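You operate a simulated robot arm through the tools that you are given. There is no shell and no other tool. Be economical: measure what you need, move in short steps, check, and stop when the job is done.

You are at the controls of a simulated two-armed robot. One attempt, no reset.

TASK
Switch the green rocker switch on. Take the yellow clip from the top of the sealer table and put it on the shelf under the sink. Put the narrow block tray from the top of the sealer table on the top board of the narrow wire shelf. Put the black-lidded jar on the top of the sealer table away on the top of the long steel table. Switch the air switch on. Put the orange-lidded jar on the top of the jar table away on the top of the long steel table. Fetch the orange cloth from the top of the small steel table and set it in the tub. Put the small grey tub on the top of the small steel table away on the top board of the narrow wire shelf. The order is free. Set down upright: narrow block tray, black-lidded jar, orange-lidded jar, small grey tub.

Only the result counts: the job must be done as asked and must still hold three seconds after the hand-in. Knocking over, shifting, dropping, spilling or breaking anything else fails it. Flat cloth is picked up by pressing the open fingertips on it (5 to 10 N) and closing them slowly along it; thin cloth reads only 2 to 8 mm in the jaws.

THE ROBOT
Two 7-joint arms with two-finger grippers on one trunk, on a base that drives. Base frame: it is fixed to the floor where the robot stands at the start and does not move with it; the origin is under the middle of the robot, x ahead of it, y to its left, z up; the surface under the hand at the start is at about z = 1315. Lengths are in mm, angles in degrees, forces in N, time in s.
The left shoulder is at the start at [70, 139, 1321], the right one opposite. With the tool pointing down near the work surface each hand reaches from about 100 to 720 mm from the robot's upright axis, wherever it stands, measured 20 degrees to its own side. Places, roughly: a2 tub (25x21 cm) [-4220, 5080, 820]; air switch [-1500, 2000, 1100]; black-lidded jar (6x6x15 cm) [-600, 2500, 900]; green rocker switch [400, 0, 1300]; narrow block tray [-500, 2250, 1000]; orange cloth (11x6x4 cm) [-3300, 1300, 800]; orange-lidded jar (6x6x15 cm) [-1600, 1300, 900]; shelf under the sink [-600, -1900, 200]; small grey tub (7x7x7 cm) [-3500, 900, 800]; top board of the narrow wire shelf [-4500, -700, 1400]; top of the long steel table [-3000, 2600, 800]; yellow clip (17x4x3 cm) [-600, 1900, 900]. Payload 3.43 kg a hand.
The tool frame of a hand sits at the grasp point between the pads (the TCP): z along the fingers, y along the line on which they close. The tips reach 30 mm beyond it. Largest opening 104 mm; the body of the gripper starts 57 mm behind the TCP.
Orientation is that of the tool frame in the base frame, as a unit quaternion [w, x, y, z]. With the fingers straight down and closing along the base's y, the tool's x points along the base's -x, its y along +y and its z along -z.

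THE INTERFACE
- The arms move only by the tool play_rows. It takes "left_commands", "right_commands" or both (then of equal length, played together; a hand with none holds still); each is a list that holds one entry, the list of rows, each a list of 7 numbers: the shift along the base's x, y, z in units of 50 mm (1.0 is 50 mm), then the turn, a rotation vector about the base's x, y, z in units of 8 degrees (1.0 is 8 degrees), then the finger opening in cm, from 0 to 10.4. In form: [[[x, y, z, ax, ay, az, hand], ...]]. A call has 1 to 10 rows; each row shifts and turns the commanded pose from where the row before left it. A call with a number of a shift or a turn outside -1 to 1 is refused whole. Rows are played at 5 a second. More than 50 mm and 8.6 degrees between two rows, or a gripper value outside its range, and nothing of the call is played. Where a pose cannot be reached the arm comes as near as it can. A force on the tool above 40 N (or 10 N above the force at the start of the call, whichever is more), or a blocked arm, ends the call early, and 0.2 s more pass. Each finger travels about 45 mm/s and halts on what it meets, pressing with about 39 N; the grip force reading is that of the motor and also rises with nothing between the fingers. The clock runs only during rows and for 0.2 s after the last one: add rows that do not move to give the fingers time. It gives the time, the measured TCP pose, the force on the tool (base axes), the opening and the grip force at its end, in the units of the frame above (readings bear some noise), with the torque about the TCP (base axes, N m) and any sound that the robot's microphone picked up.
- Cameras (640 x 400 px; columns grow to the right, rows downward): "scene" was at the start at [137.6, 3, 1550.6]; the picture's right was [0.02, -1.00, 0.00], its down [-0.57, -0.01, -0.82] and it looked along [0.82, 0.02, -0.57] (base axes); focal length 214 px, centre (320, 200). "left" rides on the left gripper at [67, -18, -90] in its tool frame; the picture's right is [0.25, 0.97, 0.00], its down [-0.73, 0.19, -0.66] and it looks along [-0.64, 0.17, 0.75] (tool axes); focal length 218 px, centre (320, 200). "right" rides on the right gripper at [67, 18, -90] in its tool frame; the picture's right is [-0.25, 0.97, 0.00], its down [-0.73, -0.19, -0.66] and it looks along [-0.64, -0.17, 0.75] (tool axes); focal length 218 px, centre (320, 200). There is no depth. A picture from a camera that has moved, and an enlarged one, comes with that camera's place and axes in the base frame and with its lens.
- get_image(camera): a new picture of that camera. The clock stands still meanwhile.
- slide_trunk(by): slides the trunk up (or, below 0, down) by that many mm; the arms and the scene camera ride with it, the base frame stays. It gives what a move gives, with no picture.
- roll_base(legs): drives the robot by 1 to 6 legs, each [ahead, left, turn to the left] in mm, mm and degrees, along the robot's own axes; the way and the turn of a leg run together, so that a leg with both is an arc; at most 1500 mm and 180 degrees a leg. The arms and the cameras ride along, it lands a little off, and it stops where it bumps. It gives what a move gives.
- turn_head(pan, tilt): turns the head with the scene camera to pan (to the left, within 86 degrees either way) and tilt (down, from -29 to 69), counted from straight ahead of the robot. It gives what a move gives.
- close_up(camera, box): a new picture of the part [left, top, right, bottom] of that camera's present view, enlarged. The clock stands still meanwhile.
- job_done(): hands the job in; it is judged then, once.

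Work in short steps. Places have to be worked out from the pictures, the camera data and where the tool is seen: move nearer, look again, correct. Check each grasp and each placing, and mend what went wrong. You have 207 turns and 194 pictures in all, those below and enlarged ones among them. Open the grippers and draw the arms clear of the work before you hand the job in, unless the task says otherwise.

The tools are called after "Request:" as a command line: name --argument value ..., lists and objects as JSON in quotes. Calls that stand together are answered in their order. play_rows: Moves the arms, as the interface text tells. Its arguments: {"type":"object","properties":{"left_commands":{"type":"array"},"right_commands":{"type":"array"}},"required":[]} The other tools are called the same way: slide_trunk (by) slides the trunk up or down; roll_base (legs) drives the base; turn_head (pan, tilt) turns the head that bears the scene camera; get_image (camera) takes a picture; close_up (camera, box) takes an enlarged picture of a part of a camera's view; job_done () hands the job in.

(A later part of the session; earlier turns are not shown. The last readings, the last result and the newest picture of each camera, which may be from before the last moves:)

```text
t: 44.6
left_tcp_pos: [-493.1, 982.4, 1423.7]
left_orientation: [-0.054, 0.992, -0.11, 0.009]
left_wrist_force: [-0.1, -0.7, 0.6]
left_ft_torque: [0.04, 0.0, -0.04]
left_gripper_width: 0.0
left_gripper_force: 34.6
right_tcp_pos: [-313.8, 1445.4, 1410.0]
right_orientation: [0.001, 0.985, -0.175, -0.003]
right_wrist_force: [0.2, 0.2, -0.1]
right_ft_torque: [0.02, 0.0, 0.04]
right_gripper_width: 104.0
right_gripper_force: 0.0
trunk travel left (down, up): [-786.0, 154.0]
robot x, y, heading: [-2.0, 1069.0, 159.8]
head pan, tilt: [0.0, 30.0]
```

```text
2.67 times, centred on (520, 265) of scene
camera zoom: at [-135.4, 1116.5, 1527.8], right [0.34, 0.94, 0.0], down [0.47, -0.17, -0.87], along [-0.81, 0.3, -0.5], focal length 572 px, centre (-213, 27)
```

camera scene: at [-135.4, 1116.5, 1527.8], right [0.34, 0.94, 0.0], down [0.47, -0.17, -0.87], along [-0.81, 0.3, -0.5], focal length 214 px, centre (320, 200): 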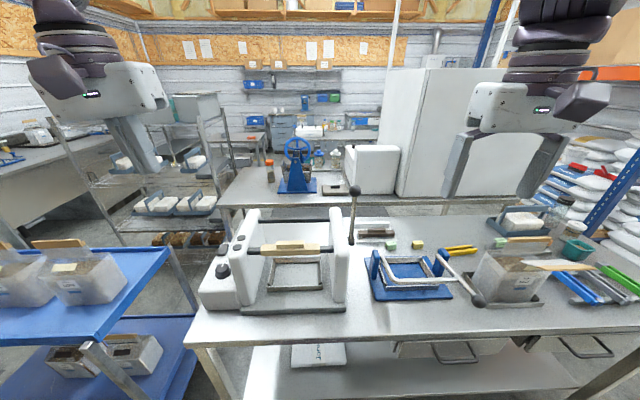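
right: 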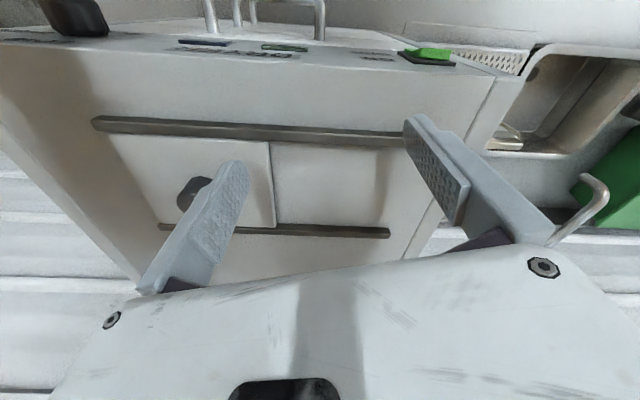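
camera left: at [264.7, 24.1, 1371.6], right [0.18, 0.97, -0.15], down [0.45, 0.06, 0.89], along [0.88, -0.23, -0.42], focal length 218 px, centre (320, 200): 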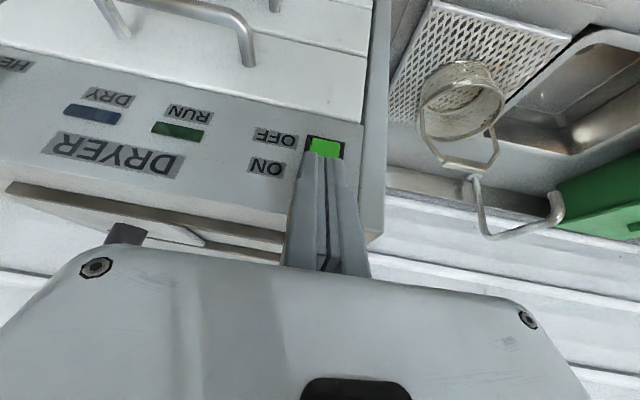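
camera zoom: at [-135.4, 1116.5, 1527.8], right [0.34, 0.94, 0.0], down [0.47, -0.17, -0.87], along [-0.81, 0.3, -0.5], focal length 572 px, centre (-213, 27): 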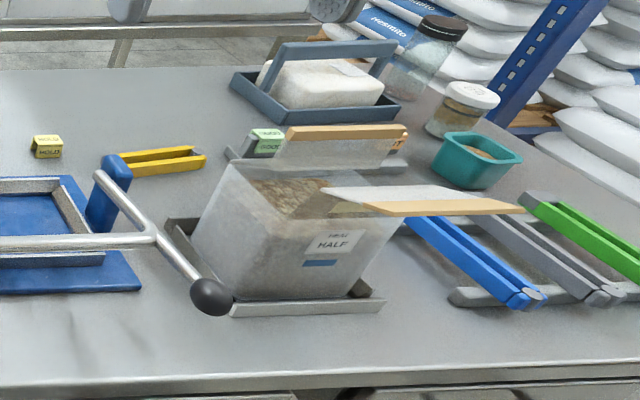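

The clip is near [-563,1896], with the tray and the black-lidded jar behind and to the right of it. I lower the trunk and strafe right so the clip lies to the right-front.

Request:
slide_trunk --by -300

Request:
roll_base --legs '[[0, -400, 0]]'

Request:
turn_head --pan -10 --tilt 35

Request:
get_image --camera "scene"

```text
t: 47.6
left_tcp_pos: [-492.8, 983.0, 1124.4]
left_orientation: [-0.054, 0.992, -0.111, 0.009]
left_wrist_force: [-0.8, -0.7, 0.0]
left_ft_torque: [0.01, -0.01, -0.02]
left_gripper_width: 0.1
left_gripper_force: 34.5
right_tcp_pos: [-314.1, 1446.5, 1109.0]
right_orientation: [0.001, 0.985, -0.174, -0.003]
right_wrist_force: [-0.4, 0.2, -0.8]
right_ft_torque: [0.0, -0.02, -0.02]
right_gripper_width: 104.1
right_gripper_force: 0.0
trunk travel left (down, up): [-486.0, 454.0]
robot x, y, heading: [0.1, 1066.9, 159.8]
head pan, tilt: [0.0, 30.0]
```

```text
t: 50.1
left_tcp_pos: [-355.0, 1353.7, 1124.9]
left_orientation: [-0.054, 0.992, -0.11, 0.009]
left_wrist_force: [-0.2, -0.1, 0.1]
left_ft_torque: [0.03, 0.05, 0.02]
left_gripper_width: 0.0
left_gripper_force: 34.2
right_tcp_pos: [-177.5, 1818.5, 1108.9]
right_orientation: [0.0, 0.985, -0.173, -0.002]
right_wrist_force: [0.7, 0.2, -0.5]
right_ft_torque: [-0.01, 0.01, -0.01]
right_gripper_width: 104.2
right_gripper_force: 0.0
trunk travel left (down, up): [-486.0, 454.0]
robot x, y, heading: [135.8, 1443.3, 160.2]
head pan, tilt: [0.0, 30.0]
```

```text
t: 50.9
left_tcp_pos: [-356.5, 1353.5, 1124.6]
left_orientation: [-0.054, 0.992, -0.111, 0.008]
left_wrist_force: [0.2, -0.4, 0.0]
left_ft_torque: [0.02, 0.02, -0.01]
left_gripper_width: 0.1
left_gripper_force: 34.4
right_tcp_pos: [-177.3, 1818.1, 1108.4]
right_orientation: [0.0, 0.985, -0.173, -0.003]
right_wrist_force: [0.2, -0.7, -1.4]
right_ft_torque: [0.05, 0.01, 0.0]
right_gripper_width: 104.1
right_gripper_force: 0.0
trunk travel left (down, up): [-486.0, 454.0]
robot x, y, heading: [135.2, 1443.8, 159.8]
head pan, tilt: [-10.0, 35.0]
```

```text
164 pictures are left
camera scene: at [9.8, 1502.6, 1220.0], right [0.5, 0.87, 0.0], down [0.5, -0.29, -0.82], along [-0.71, 0.41, -0.57], focal length 214 px, centre (320, 200)
```

scene: 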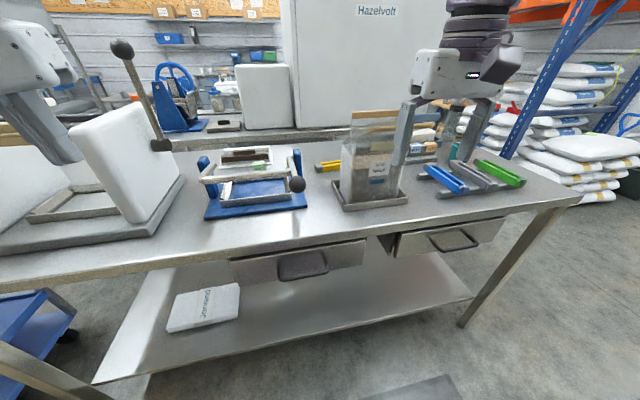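

The clip is just left behind the bag box. I zoom in to locate it precisely.

Request:
close_up --camera "scene" --box '[280, 130, 440, 230]'

```text
4.00 times, centred on (360, 180) of scene
camera zoom: at [9.8, 1502.6, 1220.0], right [0.5, 0.87, 0.0], down [0.5, -0.29, -0.82], along [-0.71, 0.41, -0.57], focal length 858 px, centre (160, 280)
```

zoom: 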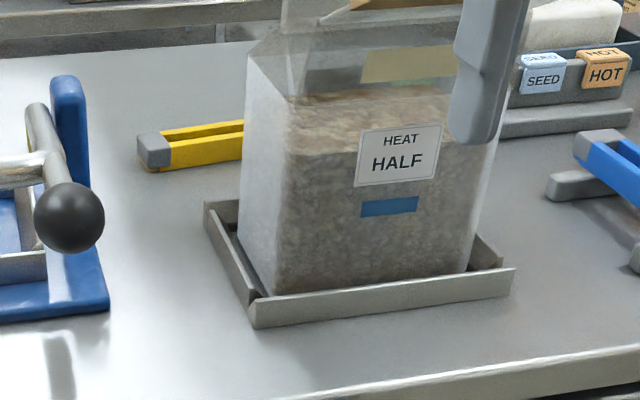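

The clip's centre is about [-581,1931,870], lying along ~79°. I raise the trunk to clear the bag, pull the left hand back from the sealer lever, and yaw the right hand 80° so it closes across the clip.

Request:
slide_trunk --by 100

Request:
play_rows --left_commands '[[[0.82, -0.3, 0, 0, 0, 0, 0], [0.82, -0.3, 0, 0, 0, 0, 0], [0.82, -0.3, 0, 0, 0, 0, 0], [0.82, -0.3, 0, 0, 0, 0, 0], [0, 0, 0, 0, 0, 0, 0], [0, 0, 0, 0, 0, 0, 0], [0, 0, 0, 0, 0, 0, 0], [0, 0, 0, 0, 0, 0, 0], [0, 0, 0, 0, 0, 0, 0], [0, 0, 0, 0, 0, 0, 0]]]' --right_commands '[[[0, 0, 0, 0, 0, -1, 10.4], [0, 0, 0, 0, 0, -1, 10.4], [0, 0, 0, 0, 0, -1, 10.4], [0, 0, 0, 0, 0, -1, 10.4], [0, 0, 0, 0, 0, -1, 10.4], [0, 0, 0, 0, 0, -1, 10.4], [0, 0, 0, 0, 0, -1, 10.4], [0, 0, 0, 0, 0, -1, 10.4], [0, 0, 0, 0, 0, -1, 10.4], [0, 0, 0, 0, 0, -1, 10.4]]]'

```text
t: 52.2
left_tcp_pos: [-355.6, 1353.6, 1223.4]
left_orientation: [-0.054, 0.992, -0.11, 0.009]
left_wrist_force: [0.0, 1.1, 0.3]
left_ft_torque: [-0.03, -0.03, 0.05]
left_gripper_width: 0.3
left_gripper_force: 34.4
right_tcp_pos: [-178.4, 1817.3, 1209.0]
right_orientation: [0.0, 0.985, -0.173, -0.003]
right_wrist_force: [-0.6, 0.2, 1.3]
right_ft_torque: [-0.06, 0.0, -0.02]
right_gripper_width: 104.0
right_gripper_force: 0.1
trunk travel left (down, up): [-586.0, 354.0]
robot x, y, heading: [133.8, 1438.8, 160.2]
head pan, tilt: [-10.0, 35.0]
```

```text
t: 54.4
left_tcp_pos: [-233.4, 1287.7, 1190.0]
left_orientation: [-0.073, 0.991, -0.108, 0.011]
left_wrist_force: [0.3, 0.5, 0.1]
left_ft_torque: [-0.01, 0.0, -0.01]
left_gripper_width: 0.0
left_gripper_force: 34.9
left hand out of reach, approached as far as the arm can: row 2, 3, 4
right_tcp_pos: [-193.1, 1812.6, 1212.4]
right_orientation: [0.004, 0.839, -0.544, -0.004]
right_wrist_force: [-0.3, 0.1, 0.4]
right_ft_torque: [0.02, 0.03, -0.01]
right_gripper_width: 103.7
right_gripper_force: 0.0
right hand out of reach, approached as far as the arm can: row 6, 7, 8, 9, 10
trunk travel left (down, up): [-586.0, 354.0]
robot x, y, heading: [133.7, 1439.7, 160.0]
head pan, tilt: [-10.0, 35.0]
```

The yaw stopped at -46°. I try the other direction, which needs about +99° from neutral.

Request:
play_rows --right_commands '[[[0, 0, 0, 0, 0, 1, 10.4], [0, 0, 0, 0, 0, 1, 10.4], [0, 0, 0, 0, 0, 1, 10.4], [0, 0, 0, 0, 0, 1, 10.4], [0, 0, 0, 0, 0, 1, 10.4], [0, 0, 0, 0, 0, 1, 10.4], [0, 0, 0, 0, 0, 1, 10.4], [0, 0, 0, 0, 0, 1, 10.4], [0, 0, 0, 0, 0, 1, 10.4], [0, 0, 0, 0, 0, 1, 10.4]]]'

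Request:
play_rows --right_commands '[[[0, 0, 0, 0, 0, 1, 10.4], [0, 0, 0, 0, 0, 1, 10.4], [0, 0, 0, 0, 0, 1, 10.4], [0, 0, 0, 0, 0, 1, 10.4], [0, 0, 0, 0, 0, 1, 10.4], [0, 0, 0, 0, 0, 1, 10.4], [0, 0, 0, 0, 0, 1, 10.4], [0, 0, 0, 0, 0, 1, 10.4]]]'

```text
t: 56.6
left_tcp_pos: [-234.7, 1286.5, 1188.5]
left_orientation: [-0.072, 0.992, -0.106, 0.014]
left_wrist_force: [0.6, -0.5, 0.6]
left_ft_torque: [-0.02, 0.0, 0.01]
left_gripper_width: 0.2
left_gripper_force: 34.6
right_tcp_pos: [-191.5, 1810.1, 1210.0]
right_orientation: [0.006, 0.992, 0.124, -0.002]
right_wrist_force: [0.1, 0.2, 0.0]
right_ft_torque: [-0.01, 0.01, -0.02]
right_gripper_width: 104.1
right_gripper_force: 0.0
right hand out of reach, approached as far as the arm can: row 10
trunk travel left (down, up): [-586.0, 354.0]
robot x, y, heading: [133.7, 1439.8, 160.3]
head pan, tilt: [-10.0, 35.0]
```

```text
t: 58.4
left_tcp_pos: [-233.4, 1287.0, 1188.1]
left_orientation: [-0.072, 0.992, -0.107, 0.014]
left_wrist_force: [-0.5, 0.1, -0.6]
left_ft_torque: [-0.03, -0.01, 0.0]
left_gripper_width: 0.0
left_gripper_force: 34.8
right_tcp_pos: [-191.0, 1809.1, 1206.2]
right_orientation: [0.006, 0.776, 0.631, 0.003]
right_wrist_force: [-0.1, 0.2, 0.7]
right_ft_torque: [0.0, -0.02, 0.02]
right_gripper_width: 103.6
right_gripper_force: 0.1
right hand out of reach, approached as far as the arm can: row 6
trunk travel left (down, up): [-586.0, 354.0]
robot x, y, heading: [133.3, 1440.3, 159.8]
head pan, tilt: [-10.0, 35.0]
```

The yaw now points the jaws exactly across the clip. I drive ahead 230 mm, with the hands passing above the bag.

Request:
roll_base --legs '[[230, 0, 0]]'

Request:
get_image --camera "scene"

Request:
get_image --camera "right"

```text
t: 60.1
left_tcp_pos: [-450.6, 1365.7, 1190.1]
left_orientation: [-0.073, 0.992, -0.106, 0.013]
left_wrist_force: [-0.1, 0.7, -0.1]
left_ft_torque: [0.02, 0.01, -0.02]
left_gripper_width: 0.1
left_gripper_force: 34.8
right_tcp_pos: [-408.2, 1888.2, 1206.8]
right_orientation: [0.006, 0.776, 0.63, 0.003]
right_wrist_force: [-0.2, 0.2, -0.5]
right_ft_torque: [0.03, 0.01, 0.02]
right_gripper_width: 103.9
right_gripper_force: 0.1
trunk travel left (down, up): [-586.0, 354.0]
robot x, y, heading: [-86.3, 1520.5, 160.1]
head pan, tilt: [-10.0, 35.0]
```

```text
162 pictures are left
camera scene: at [-206.6, 1581.2, 1320.1], right [0.5, 0.87, 0.0], down [0.5, -0.29, -0.82], along [-0.71, 0.41, -0.57], focal length 214 px, centre (320, 200)
```

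scene: 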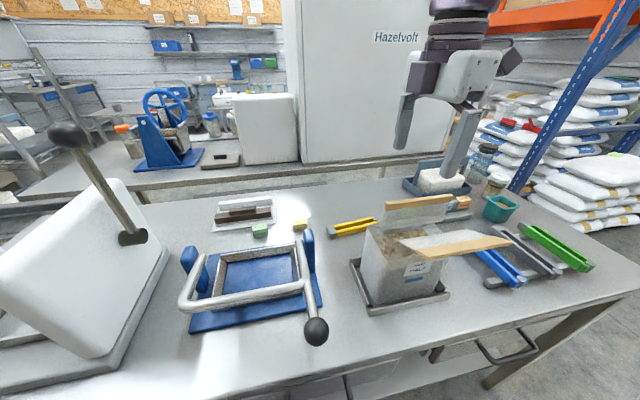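

```text
161 pictures are left
camera right: at [-377.5, 1949.8, 1295.5], right [0.89, -0.45, 0.01], down [-0.34, -0.67, 0.66], along [-0.29, -0.59, -0.75], focal length 218 px, centre (320, 200)
```

right: 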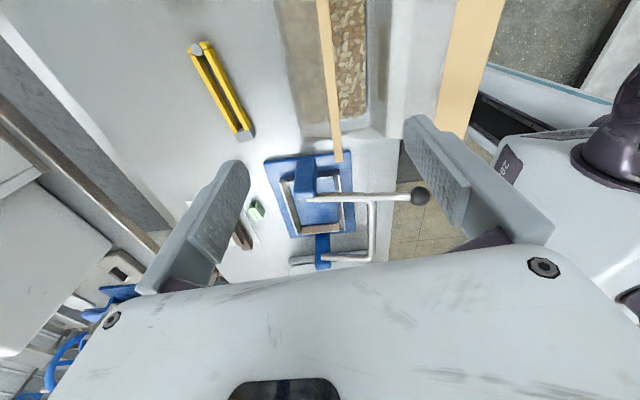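

The clip's centre is confirmed at about (-579,1930). I move the right hand over it and descend part way.

Request:
play_rows --right_commands '[[[-0.88, 0.1, 0, 0, 0, 0, 10.4], [-0.88, 0.1, 0, 0, 0, 0, 10.4], [-0.88, 0.1, 0, 0, 0, 0, 10.4], [-0.88, 0.1, 0, 0, 0, 0, 10.4], [0, 0, -0.9, 0, 0, 0, 10.4], [0, 0, -0.9, 0, 0, 0, 10.4], [0, 0, -0.9, 0, 0, 0, 10.4], [0, 0, -0.9, 0, 0, 0, 10.4], [0, 0, 0, 0, 0, 0, 10.4]]]'

Request:
get_image --camera "right"

Request:
get_image --camera "scene"

```text
t: 62.1
left_tcp_pos: [-450.2, 1364.9, 1189.1]
left_orientation: [-0.075, 0.991, -0.106, 0.014]
left_wrist_force: [-0.5, -0.6, 0.9]
left_ft_torque: [0.02, 0.01, 0.02]
left_gripper_width: 0.0
left_gripper_force: 34.7
right_tcp_pos: [-530.8, 1876.2, 968.1]
right_orientation: [0.005, 0.776, 0.63, 0.001]
right_wrist_force: [-0.3, 0.7, -0.4]
right_ft_torque: [-0.01, 0.06, -0.01]
right_gripper_width: 104.2
right_gripper_force: 0.0
right hand out of reach, approached as far as the arm can: row 1, 2, 3, 4
trunk travel left (down, up): [-586.0, 354.0]
robot x, y, heading: [-82.1, 1518.7, 160.1]
head pan, tilt: [-10.0, 35.0]
```

```text
160 pictures are left
camera right: at [-500.2, 1938.4, 1056.9], right [0.89, -0.45, 0.01], down [-0.34, -0.67, 0.66], along [-0.29, -0.59, -0.75], focal length 218 px, centre (320, 200)
```

right: 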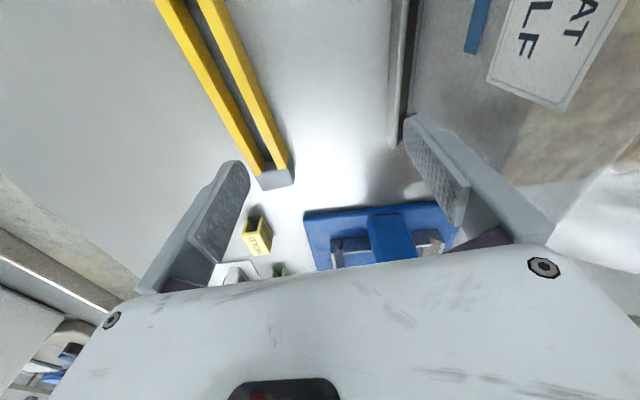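

```text
159 pictures are left
camera scene: at [-206.8, 1580.5, 1320.1], right [0.5, 0.87, 0.0], down [0.5, -0.29, -0.82], along [-0.71, 0.41, -0.57], focal length 214 px, centre (320, 200)
```

scene: 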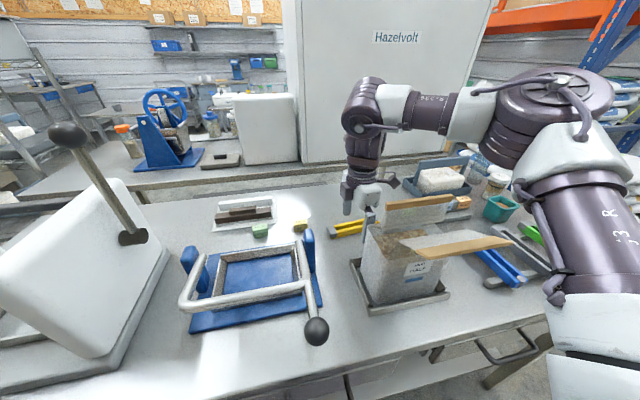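

Lower down there is more reach. I move the last 50 mm over the clip and look again.

Request:
play_rows --right_commands '[[[-0.55, 0.3, 0, 0, 0, 0, 10.4], [-0.5, 0.4, 0, 0, 0, 0, 10.4], [0, 0, -0.5, 0, 0, 0, 10.4], [0, 0, 0, 0, 0, 0, 10.4]]]'

Request:
get_image --camera "right"

```text
t: 63.1
left_tcp_pos: [-451.6, 1363.4, 1189.2]
left_orientation: [-0.075, 0.991, -0.106, 0.014]
left_wrist_force: [0.5, 0.0, -0.3]
left_ft_torque: [0.04, 0.01, 0.02]
left_gripper_width: 0.0
left_gripper_force: 34.9
right_tcp_pos: [-584.8, 1911.5, 943.5]
right_orientation: [0.006, 0.777, 0.63, 0.001]
right_wrist_force: [0.3, 0.2, 0.1]
right_ft_torque: [0.04, -0.03, 0.0]
right_gripper_width: 104.3
right_gripper_force: 0.1
trunk travel left (down, up): [-586.0, 354.0]
robot x, y, heading: [-81.0, 1520.5, 159.9]
head pan, tilt: [-10.0, 35.0]
```

```text
158 pictures are left
camera right: at [-554.2, 1973.5, 1031.5], right [0.89, -0.45, 0.01], down [-0.34, -0.67, 0.66], along [-0.29, -0.59, -0.75], focal length 218 px, centre (320, 200)
```

right: 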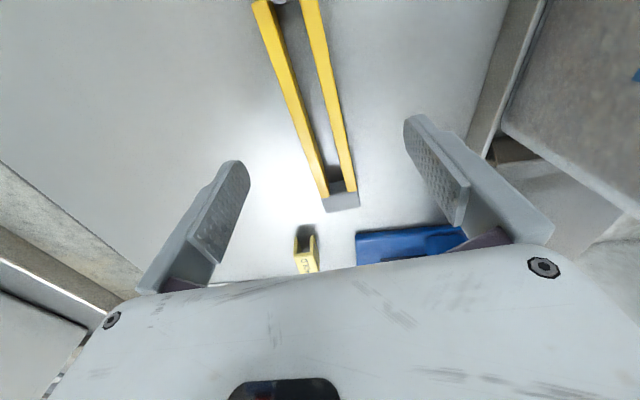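

The clip is centred between the fingers. I descend near the table.

Request:
play_rows --right_commands '[[[0, 0, -0.5, 0, 0, 0, 10.4], [0, 0, -0.4, 0, 0, 0, 10.4], [0, 0, 0, 0, 0, 0, 10.4]]]'

Request:
get_image --camera "right"

```text
t: 63.9
left_tcp_pos: [-450.6, 1363.6, 1189.3]
left_orientation: [-0.075, 0.991, -0.106, 0.014]
left_wrist_force: [0.9, -0.5, 0.3]
left_ft_torque: [-0.01, -0.02, 0.01]
left_gripper_width: 0.0
left_gripper_force: 34.7
right_tcp_pos: [-585.9, 1911.2, 900.0]
right_orientation: [0.003, 0.777, 0.63, 0.0]
right_wrist_force: [-5.4, 5.5, 20.9]
right_ft_torque: [0.62, 1.29, -0.15]
right_gripper_width: 103.4
right_gripper_force: 0.0
trunk travel left (down, up): [-586.0, 354.0]
robot x, y, heading: [-84.0, 1519.8, 160.1]
head pan, tilt: [-10.0, 35.0]
```

```text
157 pictures are left
camera right: at [-554.6, 1973.5, 988.1], right [0.89, -0.45, 0.0], down [-0.34, -0.67, 0.66], along [-0.29, -0.59, -0.75], focal length 218 px, centre (320, 200)
```

right: 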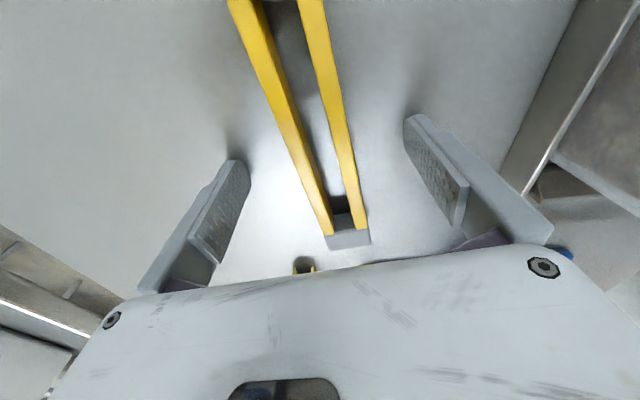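

Tips touch the table (z≈870). I rise 3 mm and close on the clip.

Request:
play_rows --right_commands '[[[0, 0, 0.08, 0, 0, 0, 7], [0, 0, 0, 0, 0, 0, 5], [0, 0, 0, 0, 0, 0, 3], [0, 0, 0, 0, 0, 0, 1], [0, 0, 0, 0, 0, 0, 0], [0, 0, 0, 0, 0, 0, 0], [0, 0, 0, 0, 0, 0, 0]]]'

Request:
play_rows --right_commands '[[[0, 0, 0.5, 0, 0, 0, 0], [0, 0, 0.8, 0, 0, 0, 0], [0, 0, 0, 0, 0, 0, 0]]]'

Request:
get_image --camera "right"

```text
t: 65.5
left_tcp_pos: [-451.6, 1365.3, 1188.9]
left_orientation: [-0.074, 0.991, -0.106, 0.015]
left_wrist_force: [0.5, -0.6, -0.4]
left_ft_torque: [0.01, -0.01, 0.03]
left_gripper_width: 0.0
left_gripper_force: 34.7
right_tcp_pos: [-584.7, 1911.7, 900.9]
right_orientation: [0.006, 0.777, 0.629, 0.002]
right_wrist_force: [0.0, -1.2, -0.5]
right_ft_torque: [-0.03, -0.03, 0.01]
right_gripper_width: 32.6
right_gripper_force: 39.0
trunk travel left (down, up): [-586.0, 354.0]
robot x, y, heading: [-83.8, 1520.0, 159.9]
head pan, tilt: [-10.0, 35.0]
```

```text
t: 66.3
left_tcp_pos: [-451.2, 1365.8, 1189.7]
left_orientation: [-0.074, 0.991, -0.107, 0.014]
left_wrist_force: [0.4, 0.5, 0.2]
left_ft_torque: [-0.03, 0.0, -0.01]
left_gripper_width: 0.1
left_gripper_force: 34.7
right_tcp_pos: [-584.2, 1911.9, 965.3]
right_orientation: [0.006, 0.776, 0.63, 0.002]
right_wrist_force: [0.5, -0.1, -1.0]
right_ft_torque: [-0.01, 0.02, -0.01]
right_gripper_width: 0.0
right_gripper_force: 34.8
trunk travel left (down, up): [-586.0, 354.0]
robot x, y, heading: [-81.5, 1523.8, 159.8]
head pan, tilt: [-10.0, 35.0]
```

```text
156 pictures are left
camera right: at [-553.8, 1974.1, 1054.1], right [0.89, -0.45, 0.01], down [-0.34, -0.67, 0.66], along [-0.29, -0.59, -0.75], focal length 218 px, centre (320, 200)
```

right: 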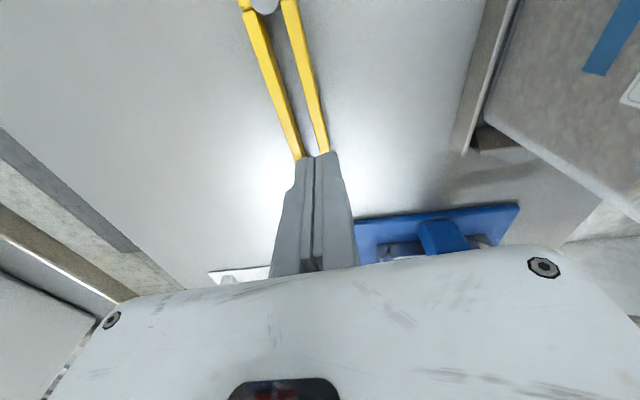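

The clip slipped out on lifting, having been held only by its upper edge. I look closely at it before regripping.

Request:
play_rows --right_commands '[[[0, 0, 0, 0, 0, 0, 10.4], [0, 0, 0, 0, 0, 0, 10.4], [0, 0, 0, 0, 0, 0, 10.4], [0, 0, 0, 0, 0, 0, 10.4], [0, 0, 0, 0, 0, 0, 10.4], [0, 0, 0, 0, 0, 0, 10.4]]]'

Request:
close_up --camera "right" --box '[200, 0, 440, 230]'

Request:
close_up --camera "scene" --box '[300, 180, 420, 255]'

```text
t: 67.7
left_tcp_pos: [-451.3, 1365.6, 1188.6]
left_orientation: [-0.075, 0.991, -0.106, 0.014]
left_wrist_force: [0.1, 0.2, -0.4]
left_ft_torque: [0.01, 0.02, -0.01]
left_gripper_width: 0.0
left_gripper_force: 35.2
right_tcp_pos: [-585.1, 1911.5, 965.9]
right_orientation: [0.005, 0.777, 0.63, 0.002]
right_wrist_force: [0.3, -0.7, -0.6]
right_ft_torque: [-0.02, -0.04, 0.02]
right_gripper_width: 103.9
right_gripper_force: 0.1
trunk travel left (down, up): [-586.0, 354.0]
robot x, y, heading: [-81.4, 1520.6, 160.1]
head pan, tilt: [-10.0, 35.0]
```

```text
1.74 times, centred on (320, 115) of right
camera zoom: at [-553.3, 1973.3, 1054.5], right [0.89, -0.45, 0.01], down [-0.34, -0.67, 0.66], along [-0.29, -0.59, -0.75], focal length 380 px, centre (320, 348)
```

zoom: 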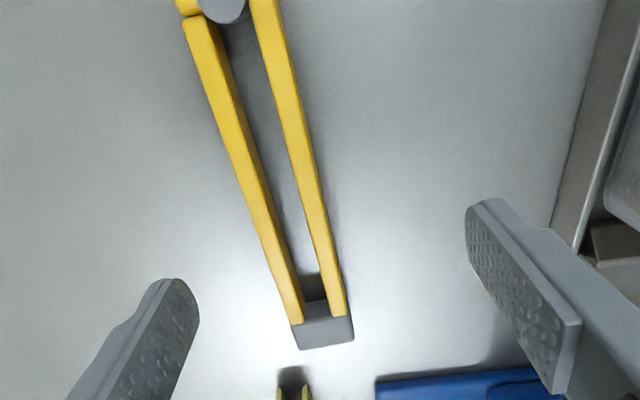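

```text
5.33 times, centred on (360, 218) of scene
camera zoom: at [-207.4, 1581.5, 1320.0], right [0.5, 0.87, 0.0], down [0.5, -0.29, -0.82], along [-0.71, 0.41, -0.57], focal length 1144 px, centre (107, 107)
```

zoom: 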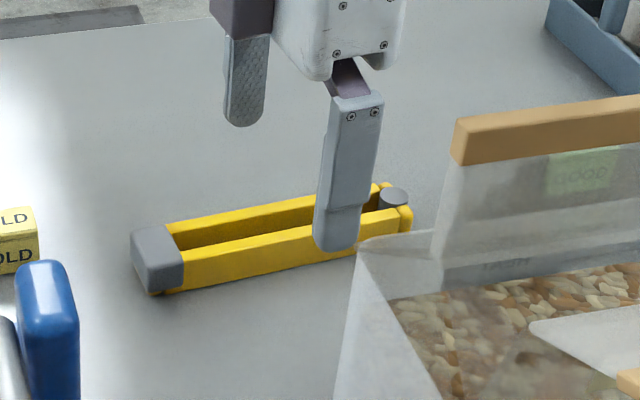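

The clip still lies flat at nearly the same place. I regrip slightly toward its solid grey end, with the tips at the table, and will lift slowly.

Request:
play_rows --right_commands '[[[-0.09, -0.4, -0.5, 0, 0, 0, 10.4], [0, 0, -0.5, 0, 0, 0, 10.4], [0, 0, -0.34, 0, 0, 0, 10.4], [0, 0, -0.06, 0, 0, 0, 8], [0, 0, 0, 0, 0, 0, 6], [0, 0, 0, 0, 0, 0, 4], [0, 0, 0, 0, 0, 0, 2], [0, 0, 0, 0, 0, 0, 0], [0, 0, 0, 0, 0, 0, 0], [0, 0, 0, 0, 0, 0, 0]]]'

Request:
play_rows --right_commands '[[[0, 0, 0, 0, 0, 0, 0], [0, 0, 0.1, 0, 0, 0, 0], [0, 0, 0.1, 0, 0, 0, 0], [0, 0, 0.2, 0, 0, 0, 0], [0, 0, 0, 0, 0, 0, 0]]]'

Request:
get_image --camera "right"

```text
t: 69.9
left_tcp_pos: [-450.7, 1365.2, 1188.7]
left_orientation: [-0.075, 0.991, -0.107, 0.013]
left_wrist_force: [0.3, 0.0, 0.3]
left_ft_torque: [-0.03, 0.0, 0.01]
left_gripper_width: 0.0
left_gripper_force: 34.6
right_tcp_pos: [-587.8, 1892.4, 897.8]
right_orientation: [0.006, 0.777, 0.63, 0.003]
right_wrist_force: [0.4, -0.4, 0.4]
right_ft_torque: [-0.01, -0.01, 0.01]
right_gripper_width: 32.4
right_gripper_force: 39.4
trunk travel left (down, up): [-586.0, 354.0]
robot x, y, heading: [-81.5, 1520.4, 159.6]
head pan, tilt: [-10.0, 35.0]
```

```text
t: 71.1
left_tcp_pos: [-450.8, 1366.6, 1189.1]
left_orientation: [-0.075, 0.991, -0.107, 0.015]
left_wrist_force: [0.2, 0.9, -0.3]
left_ft_torque: [-0.01, 0.0, 0.02]
left_gripper_width: 0.0
left_gripper_force: 34.6
right_tcp_pos: [-590.0, 1891.6, 916.9]
right_orientation: [0.006, 0.777, 0.63, 0.002]
right_wrist_force: [0.5, -0.3, -0.3]
right_ft_torque: [-0.01, 0.04, -0.01]
right_gripper_width: 32.2
right_gripper_force: 39.1
trunk travel left (down, up): [-586.0, 354.0]
robot x, y, heading: [-82.8, 1520.3, 160.0]
head pan, tilt: [-10.0, 35.0]
```

```text
153 pictures are left
camera right: at [-558.8, 1954.7, 1005.5], right [0.89, -0.45, 0.01], down [-0.34, -0.67, 0.66], along [-0.29, -0.59, -0.75], focal length 218 px, centre (320, 200)
```

right: 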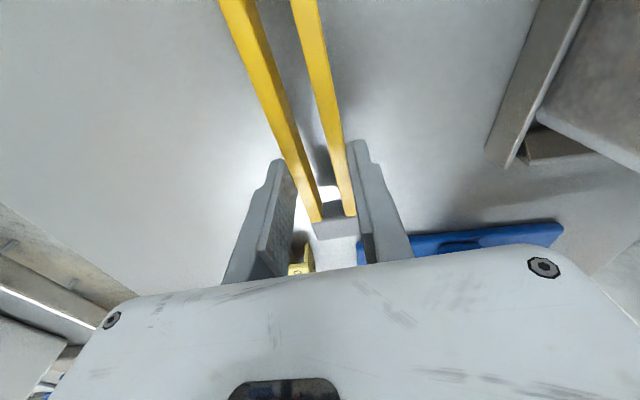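

Still 32 mm in the jaws at 20 mm lift. I lift on gently.

Request:
play_rows --right_commands '[[[0, 0, 0.3, 0, 0, 0, 0], [0, 0, 0.4, 0, 0, 0, 0], [0, 0, 0.4, 0, 0, 0, 0], [0, 0, 0.4, 0, 0, 0, 0], [0, 0, 0.4, 0, 0, 0, 0], [0, 0, 0, 0, 0, 0, 0]]]'

Request:
get_image --camera "right"

```text
t: 72.5
left_tcp_pos: [-451.7, 1365.1, 1188.1]
left_orientation: [-0.075, 0.991, -0.107, 0.014]
left_wrist_force: [-0.4, 0.4, -0.5]
left_ft_torque: [-0.01, 0.02, -0.01]
left_gripper_width: 0.0
left_gripper_force: 35.1
right_tcp_pos: [-591.0, 1893.1, 1010.8]
right_orientation: [0.007, 0.777, 0.63, 0.002]
right_wrist_force: [0.5, 0.5, -0.2]
right_ft_torque: [-0.03, -0.02, 0.0]
right_gripper_width: 32.5
right_gripper_force: 39.0
trunk travel left (down, up): [-586.0, 354.0]
robot x, y, heading: [-80.3, 1520.7, 160.1]
head pan, tilt: [-10.0, 35.0]
```

```text
152 pictures are left
camera right: at [-560.0, 1954.2, 1099.2], right [0.89, -0.45, 0.01], down [-0.34, -0.67, 0.66], along [-0.29, -0.59, -0.75], focal length 218 px, centre (320, 200)
```

right: 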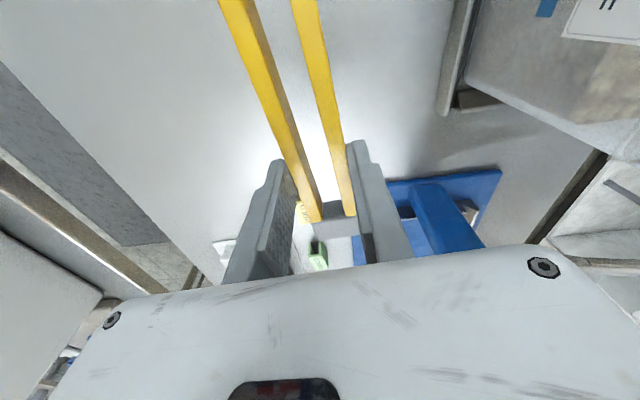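

The clip is held firmly. I raise the trunk to clear the bag, back into the aisle, and look toward the sink.

Request:
slide_trunk --by 200

Request:
roll_base --legs '[[-250, 0, 0], [-30, 800, 0], [100, 400, 0]]'

Request:
get_image --camera "right"

```text
t: 74.7
left_tcp_pos: [-450.7, 1366.6, 1388.9]
left_orientation: [-0.075, 0.991, -0.107, 0.015]
left_wrist_force: [-0.4, 0.2, 0.2]
left_ft_torque: [0.03, 0.04, 0.01]
left_gripper_width: 0.0
left_gripper_force: 34.4
right_tcp_pos: [-589.1, 1891.7, 1210.6]
right_orientation: [0.005, 0.777, 0.63, 0.003]
right_wrist_force: [0.1, 0.2, -1.5]
right_ft_torque: [-0.01, 0.0, -0.01]
right_gripper_width: 32.7
right_gripper_force: 39.5
trunk travel left (down, up): [-786.0, 154.0]
robot x, y, heading: [-81.2, 1516.5, 159.8]
head pan, tilt: [-10.0, 35.0]
```

```text
t: 82.5
left_tcp_pos: [-671.4, 167.9, 1389.0]
left_orientation: [-0.074, 0.993, -0.093, 0.013]
left_wrist_force: [0.8, 0.2, 0.4]
left_ft_torque: [0.02, -0.01, -0.01]
left_gripper_width: 0.2
left_gripper_force: 34.7
right_tcp_pos: [-825.1, 691.1, 1210.8]
right_orientation: [0.006, 0.769, 0.64, 0.001]
right_wrist_force: [0.7, 0.2, -0.4]
right_ft_torque: [-0.04, 0.01, 0.0]
right_gripper_width: 32.4
right_gripper_force: 39.3
trunk travel left (down, up): [-786.0, 154.0]
robot x, y, heading: [-307.0, 329.4, 161.5]
head pan, tilt: [-10.0, 35.0]
```

```text
151 pictures are left
camera right: at [-795.0, 753.6, 1299.0], right [0.91, -0.42, 0.01], down [-0.33, -0.68, 0.66], along [-0.27, -0.6, -0.75], focal length 218 px, centre (320, 200)
```

right: 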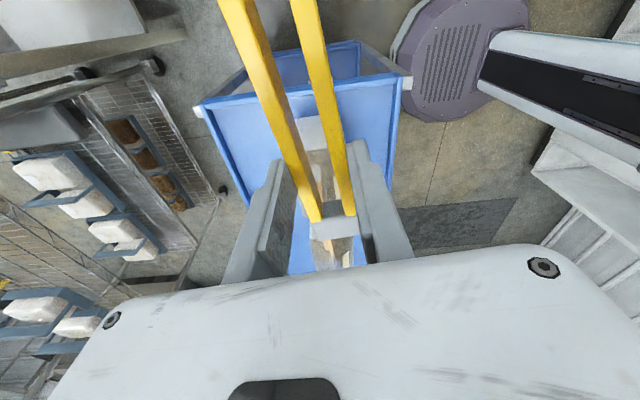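

The clip is held, and the blue cart stands close ahead. I strafe along the free floor toward the sink and look left before turning.

Request:
roll_base --legs '[[-175, 815, 0]]'

Request:
turn_head --pan 60 --tilt 30

Request:
get_image --camera "scene"

```text
t: 86.9
left_tcp_pos: [-767.6, -643.9, 1387.7]
left_orientation: [-0.075, 0.992, -0.103, 0.014]
left_wrist_force: [0.4, 0.0, -0.9]
left_ft_torque: [0.02, -0.05, 0.01]
left_gripper_width: 0.0
left_gripper_force: 34.4
right_tcp_pos: [-909.4, -117.0, 1209.9]
right_orientation: [0.006, 0.775, 0.632, 0.002]
right_wrist_force: [0.0, -0.1, -1.1]
right_ft_torque: [-0.02, 0.0, -0.05]
right_gripper_width: 32.4
right_gripper_force: 39.5
trunk travel left (down, up): [-786.0, 154.0]
robot x, y, heading: [-400.6, -485.1, 160.6]
head pan, tilt: [-10.0, 35.0]
```

```text
t: 88.3
left_tcp_pos: [-768.5, -645.6, 1388.5]
left_orientation: [-0.078, 0.992, -0.102, 0.014]
left_wrist_force: [0.5, 0.1, 0.3]
left_ft_torque: [-0.01, 0.03, 0.02]
left_gripper_width: 0.0
left_gripper_force: 34.3
right_tcp_pos: [-910.4, -118.3, 1211.4]
right_orientation: [0.005, 0.775, 0.632, 0.002]
right_wrist_force: [-0.1, -1.0, -0.8]
right_ft_torque: [-0.01, 0.02, 0.01]
right_gripper_width: 32.2
right_gripper_force: 39.0
trunk travel left (down, up): [-786.0, 154.0]
robot x, y, heading: [-398.9, -487.1, 160.4]
head pan, tilt: [60.0, 30.0]
```

```text
150 pictures are left
camera scene: at [-538.8, -473.8, 1523.8], right [-0.04, 1.0, 0.0], down [0.54, 0.02, -0.84], along [-0.84, -0.04, -0.54], focal length 214 px, centre (320, 200)
```

scene: 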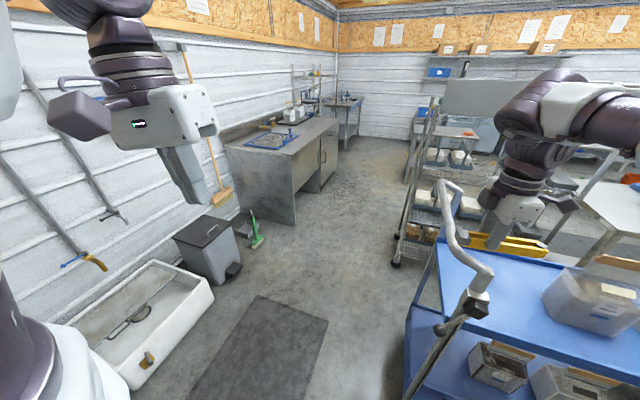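

Free floor lies to the left. I turn to face the sink stand and look.

Request:
roll_base --legs '[[0, 0, 84.5]]'

Request:
turn_head --pan 0 --tilt 35

Request:
get_image --camera "scene"

```text
t: 92.3
left_tcp_pos: [-277.5, -866.8, 1388.2]
left_orientation: [-0.068, 0.8, 0.594, -0.043]
left_wrist_force: [-0.3, 0.4, 0.2]
left_ft_torque: [0.01, 0.02, 0.01]
left_gripper_width: 0.0
left_gripper_force: 34.3
right_tcp_pos: [-812.9, -963.3, 1211.0]
right_orientation: [0.003, 0.145, 0.989, 0.005]
right_wrist_force: [-0.4, -0.2, -0.6]
right_ft_torque: [0.0, 0.02, -0.01]
right_gripper_width: 32.5
right_gripper_force: 39.5
trunk travel left (down, up): [-786.0, 154.0]
robot x, y, heading: [-400.6, -488.7, -114.5]
head pan, tilt: [60.0, 30.0]
```

```text
t: 93.6
left_tcp_pos: [-276.3, -868.6, 1389.6]
left_orientation: [-0.067, 0.8, 0.594, -0.044]
left_wrist_force: [0.1, 0.5, 0.2]
left_ft_torque: [0.01, 0.02, -0.02]
left_gripper_width: 0.0
left_gripper_force: 34.8
right_tcp_pos: [-814.1, -962.8, 1210.9]
right_orientation: [0.002, 0.145, 0.989, 0.007]
right_wrist_force: [-0.4, 0.0, 0.7]
right_ft_torque: [-0.04, 0.02, -0.01]
right_gripper_width: 32.4
right_gripper_force: 39.0
trunk travel left (down, up): [-786.0, 154.0]
robot x, y, heading: [-398.5, -488.2, -114.5]
head pan, tilt: [0.0, 35.0]
```

```text
149 pictures are left
camera scene: at [-459.8, -612.6, 1519.9], right [-0.91, 0.42, 0.0], down [0.24, 0.52, -0.82], along [-0.34, -0.74, -0.57], focal length 214 px, centre (320, 200)
```

scene: 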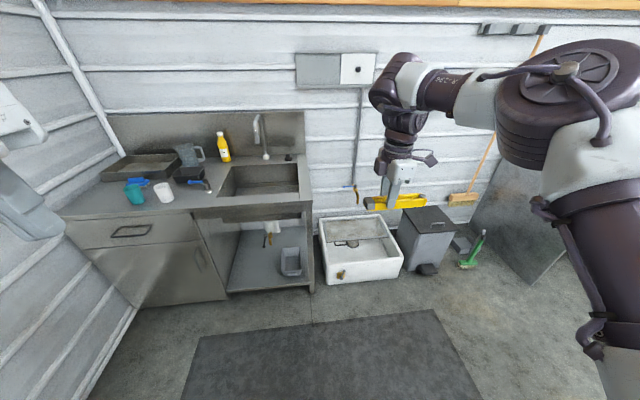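

The shelf under the sink is open at the front, with a small tub on its right-hand part. I lower the trunk fully here in the open, then strafe to line the clip up with the shelf's left-middle.

Request:
slide_trunk --by -780

Request:
roll_base --legs '[[216, 557, 0]]'

Request:
get_image --camera "scene"

Request:
get_image --camera "right"

```text
refused: -780 is not a number from -400 to 400
```

```text
t: 97.0
left_tcp_pos: [130.4, -1296.7, 1387.3]
left_orientation: [-0.068, 0.802, 0.592, -0.042]
left_wrist_force: [-0.2, 0.1, -0.6]
left_ft_torque: [-0.03, -0.01, -0.01]
left_gripper_width: 0.0
left_gripper_force: 34.6
right_tcp_pos: [-408.5, -1388.2, 1211.0]
right_orientation: [0.003, 0.148, 0.989, 0.004]
right_wrist_force: [-0.1, -0.3, 0.0]
right_ft_torque: [0.01, -0.02, 0.01]
right_gripper_width: 32.4
right_gripper_force: 39.2
trunk travel left (down, up): [-786.0, 154.0]
robot x, y, heading: [12.7, -916.0, -115.2]
head pan, tilt: [0.0, 35.0]
```

```text
148 pictures are left
camera scene: at [-51.3, -1041.4, 1520.0], right [-0.91, 0.42, 0.0], down [0.24, 0.52, -0.82], along [-0.35, -0.74, -0.57], focal length 214 px, centre (320, 200)
```

scene: 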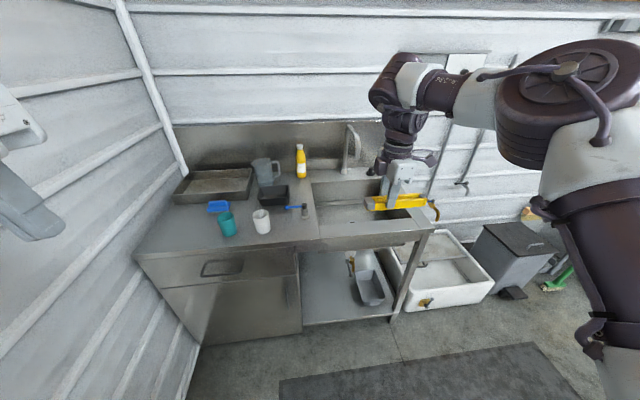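

```text
147 pictures are left
camera right: at [-467.2, -1353.7, 1299.2], right [0.53, 0.85, 0.01], down [0.64, -0.4, 0.66], along [0.56, -0.34, -0.75], focal length 218 px, centre (320, 200)
```

right: 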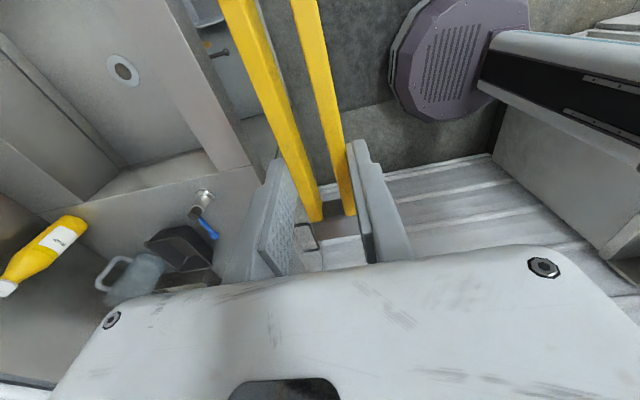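

The hand is about 150 mm in front of the sink edge. I lower the trunk in two slides (400 mm at most each).

Request:
slide_trunk --by -400

Request:
slide_trunk --by -380

Request:
get_image --camera "scene"

Request:
get_image --camera "right"

```text
t: 100.8
left_tcp_pos: [132.0, -1298.1, 988.2]
left_orientation: [-0.068, 0.802, 0.592, -0.043]
left_wrist_force: [0.0, 0.2, 0.7]
left_ft_torque: [-0.01, 0.01, 0.01]
left_gripper_width: 0.0
left_gripper_force: 34.6
right_tcp_pos: [-407.5, -1390.1, 811.1]
right_orientation: [0.003, 0.148, 0.989, 0.004]
right_wrist_force: [0.3, -0.1, 0.2]
right_ft_torque: [0.02, -0.05, 0.01]
right_gripper_width: 32.4
right_gripper_force: 39.3
trunk travel left (down, up): [-386.0, 554.0]
robot x, y, heading: [10.4, -916.9, -115.1]
head pan, tilt: [0.0, 35.0]
```

```text
t: 104.5
left_tcp_pos: [131.8, -1298.9, 607.8]
left_orientation: [-0.068, 0.803, 0.591, -0.042]
left_wrist_force: [0.2, -0.7, -0.7]
left_ft_torque: [0.01, 0.02, 0.01]
left_gripper_width: 0.0
left_gripper_force: 34.8
right_tcp_pos: [-406.5, -1389.5, 430.1]
right_orientation: [0.002, 0.149, 0.989, 0.004]
right_wrist_force: [0.4, -0.4, 0.1]
right_ft_torque: [0.0, -0.01, -0.01]
right_gripper_width: 32.5
right_gripper_force: 38.9
trunk travel left (down, up): [-6.0, 934.0]
robot x, y, heading: [6.8, -920.3, -115.2]
head pan, tilt: [0.0, 35.0]
```

```text
146 pictures are left
camera scene: at [-50.1, -1042.3, 740.0], right [-0.91, 0.42, 0.0], down [0.24, 0.52, -0.82], along [-0.35, -0.74, -0.57], focal length 214 px, centre (320, 200)
```

scene: 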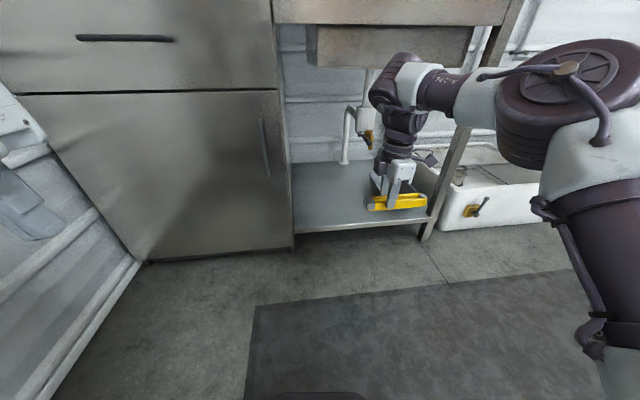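

```text
145 pictures are left
camera right: at [-466.2, -1354.5, 519.2], right [0.53, 0.85, 0.01], down [0.64, -0.4, 0.66], along [0.56, -0.34, -0.75], focal length 218 px, centre (320, 200)
```

right: 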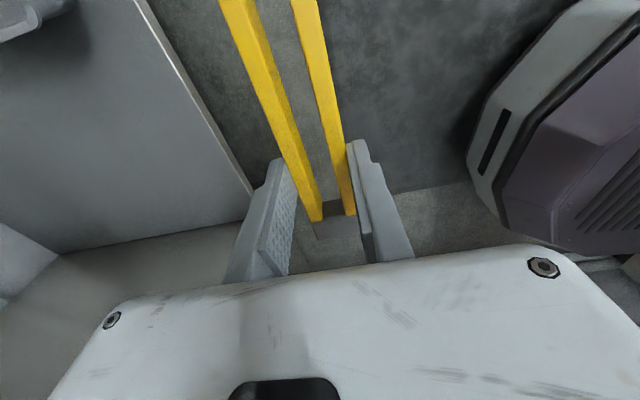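

The shelf's front edge runs through (-289,-1648) and (-597,-1545), at z≈133. I test how low the right arm can go here in free air.

Request:
play_rows --right_commands '[[[0, 0, -0.7, 0, 0, 0, 0], [0, 0, -0.7, 0, 0, 0, 0], [0, 0, -0.7, 0, 0, 0, 0], [0, 0, -0.7, 0, 0, 0, 0], [0, 0, -0.7, 0, 0, 0, 0], [0, 0, -0.7, 0, 0, 0, 0], [0, 0, 0, 0, 0, 0, 0]]]'

Request:
get_image --camera "scene"

```text
t: 106.1
left_tcp_pos: [132.2, -1298.2, 607.0]
left_orientation: [-0.069, 0.802, 0.591, -0.042]
left_wrist_force: [-0.2, 0.9, 0.7]
left_ft_torque: [0.02, 0.01, 0.0]
left_gripper_width: 0.0
left_gripper_force: 35.0
right_tcp_pos: [-406.7, -1389.1, 218.2]
right_orientation: [0.002, 0.148, 0.989, 0.005]
right_wrist_force: [0.4, 1.2, -1.2]
right_ft_torque: [-0.02, -0.01, 0.0]
right_gripper_width: 32.2
right_gripper_force: 38.9
trunk travel left (down, up): [-6.0, 934.0]
robot x, y, heading: [9.5, -913.6, -115.2]
head pan, tilt: [0.0, 35.0]
```

```text
144 pictures are left
camera scene: at [-50.2, -1042.4, 739.9], right [-0.91, 0.42, 0.0], down [0.24, 0.52, -0.82], along [-0.35, -0.74, -0.57], focal length 214 px, centre (320, 200)
```

scene: 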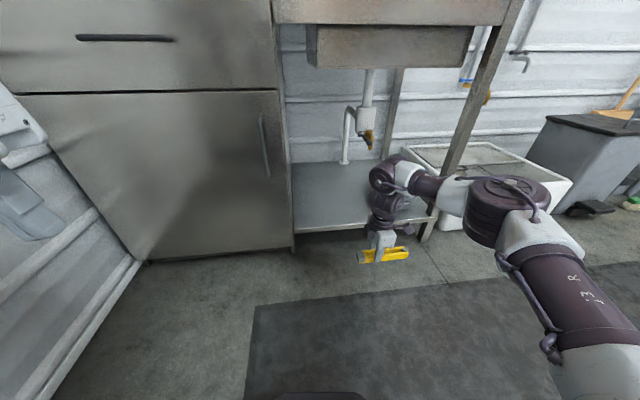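

The arm reaches z=218 easily. To keep the elbow clear of the stand's leg, I will approach with the heading turned 15° right. First I pull the left hand back, as it would otherwise meet the cabinet.

Request:
play_rows --left_commands '[[[0.3, 0.6, 0, 0, 0, 0, 0], [0.3, 0.6, 0, 0, 0, 0, 0], [0.3, 0.6, 0, 0, 0, 0, 0], [0.3, 0.6, 0, 0, 0, 0, 0], [0, 0, 0, 0, 0, 0, 0]]]'

```text
t: 107.3
left_tcp_pos: [156.9, -1271.1, 601.6]
left_orientation: [-0.083, 0.801, 0.59, -0.054]
left_wrist_force: [0.2, -0.3, 0.3]
left_ft_torque: [0.04, 0.02, 0.0]
left_gripper_width: 0.1
left_gripper_force: 34.9
left hand out of reach, approached as far as the arm can: row 1, 2, 3, 4
right_tcp_pos: [-407.4, -1389.4, 219.4]
right_orientation: [0.002, 0.149, 0.989, 0.004]
right_wrist_force: [-0.5, -0.9, -1.2]
right_ft_torque: [-0.03, 0.02, -0.01]
right_gripper_width: 32.4
right_gripper_force: 39.1
trunk travel left (down, up): [-6.0, 934.0]
robot x, y, heading: [8.8, -917.1, -115.2]
head pan, tilt: [0.0, 35.0]
```

It is near its limit at this height. I lower the left hand first, then pull it back.

Request:
play_rows --left_commands '[[[0, 0, -0.8, 0, 0, 0, 0], [0, 0, -0.8, 0, 0, 0, 0], [0, 0, -0.8, 0, 0, 0, 0], [0, 0, -0.8, 0, 0, 0, 0], [0.3, 0.6, 0, 0, 0, 0, 0], [0.3, 0.6, 0, 0, 0, 0, 0], [0.3, 0.6, 0, 0, 0, 0, 0], [0.2, 0.5, 0, 0, 0, 0, 0], [0, 0, 0, 0, 0, 0, 0]]]'

```text
t: 109.3
left_tcp_pos: [150.3, -1278.0, 592.1]
left_orientation: [-0.086, 0.798, 0.594, -0.05]
left_wrist_force: [-0.9, -0.2, 0.5]
left_ft_torque: [-0.03, -0.03, 0.01]
left_gripper_width: 0.0
left_gripper_force: 34.8
left hand out of reach, approached as far as the arm can: row 1, 2, 3, 4, 5, 6, 7, 8
right_tcp_pos: [-406.7, -1389.4, 219.7]
right_orientation: [0.003, 0.149, 0.989, 0.006]
right_wrist_force: [-0.1, -0.4, 0.0]
right_ft_torque: [0.01, -0.01, -0.01]
right_gripper_width: 32.2
right_gripper_force: 39.0
trunk travel left (down, up): [-6.0, 934.0]
robot x, y, heading: [7.1, -915.5, -115.1]
head pan, tilt: [0.0, 35.0]
```

The left hand cannot retract further. I extend the right hand 60 mm, so the robot can stay farther back, and look left to check the left elbow and wall clearance.

Request:
play_rows --right_commands '[[[-0.26, -0.54, 0, 0, 0, 0, 0], [-0.26, -0.54, 0, 0, 0, 0, 0], [0, 0, 0, 0, 0, 0, 0]]]'

Request:
turn_head --pan 75 --tilt 30

Request:
get_image --camera "scene"

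```text
t: 110.1
left_tcp_pos: [150.0, -1278.8, 594.4]
left_orientation: [-0.085, 0.798, 0.594, -0.051]
left_wrist_force: [0.0, -0.6, -0.4]
left_ft_torque: [0.02, -0.01, -0.02]
left_gripper_width: 0.1
left_gripper_force: 34.9
right_tcp_pos: [-432.7, -1443.3, 220.7]
right_orientation: [0.003, 0.148, 0.989, 0.005]
right_wrist_force: [-0.9, 0.1, 0.1]
right_ft_torque: [0.0, -0.02, 0.03]
right_gripper_width: 32.1
right_gripper_force: 38.9
trunk travel left (down, up): [-6.0, 934.0]
robot x, y, heading: [8.3, -918.5, -115.1]
head pan, tilt: [0.0, 35.0]
```

```text
t: 111.6
left_tcp_pos: [149.1, -1279.4, 593.1]
left_orientation: [-0.086, 0.8, 0.592, -0.051]
left_wrist_force: [-0.8, 0.4, 0.2]
left_ft_torque: [0.03, 0.0, -0.03]
left_gripper_width: 0.0
left_gripper_force: 34.6
right_tcp_pos: [-433.5, -1444.4, 219.7]
right_orientation: [0.003, 0.15, 0.989, 0.005]
right_wrist_force: [-0.1, -0.4, -1.1]
right_ft_torque: [0.0, 0.0, 0.03]
right_gripper_width: 32.3
right_gripper_force: 39.3
trunk travel left (down, up): [-6.0, 934.0]
robot x, y, heading: [9.5, -916.0, -115.0]
head pan, tilt: [75.0, 30.0]
```

```text
143 pictures are left
camera scene: at [-19.0, -1051.2, 742.1], right [-1.0, 0.07, 0.0], down [0.04, 0.55, -0.83], along [-0.06, -0.83, -0.55], focal length 214 px, centre (320, 200)
```

scene: 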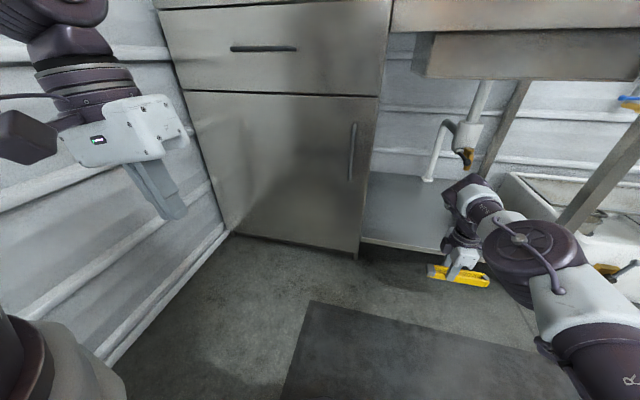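

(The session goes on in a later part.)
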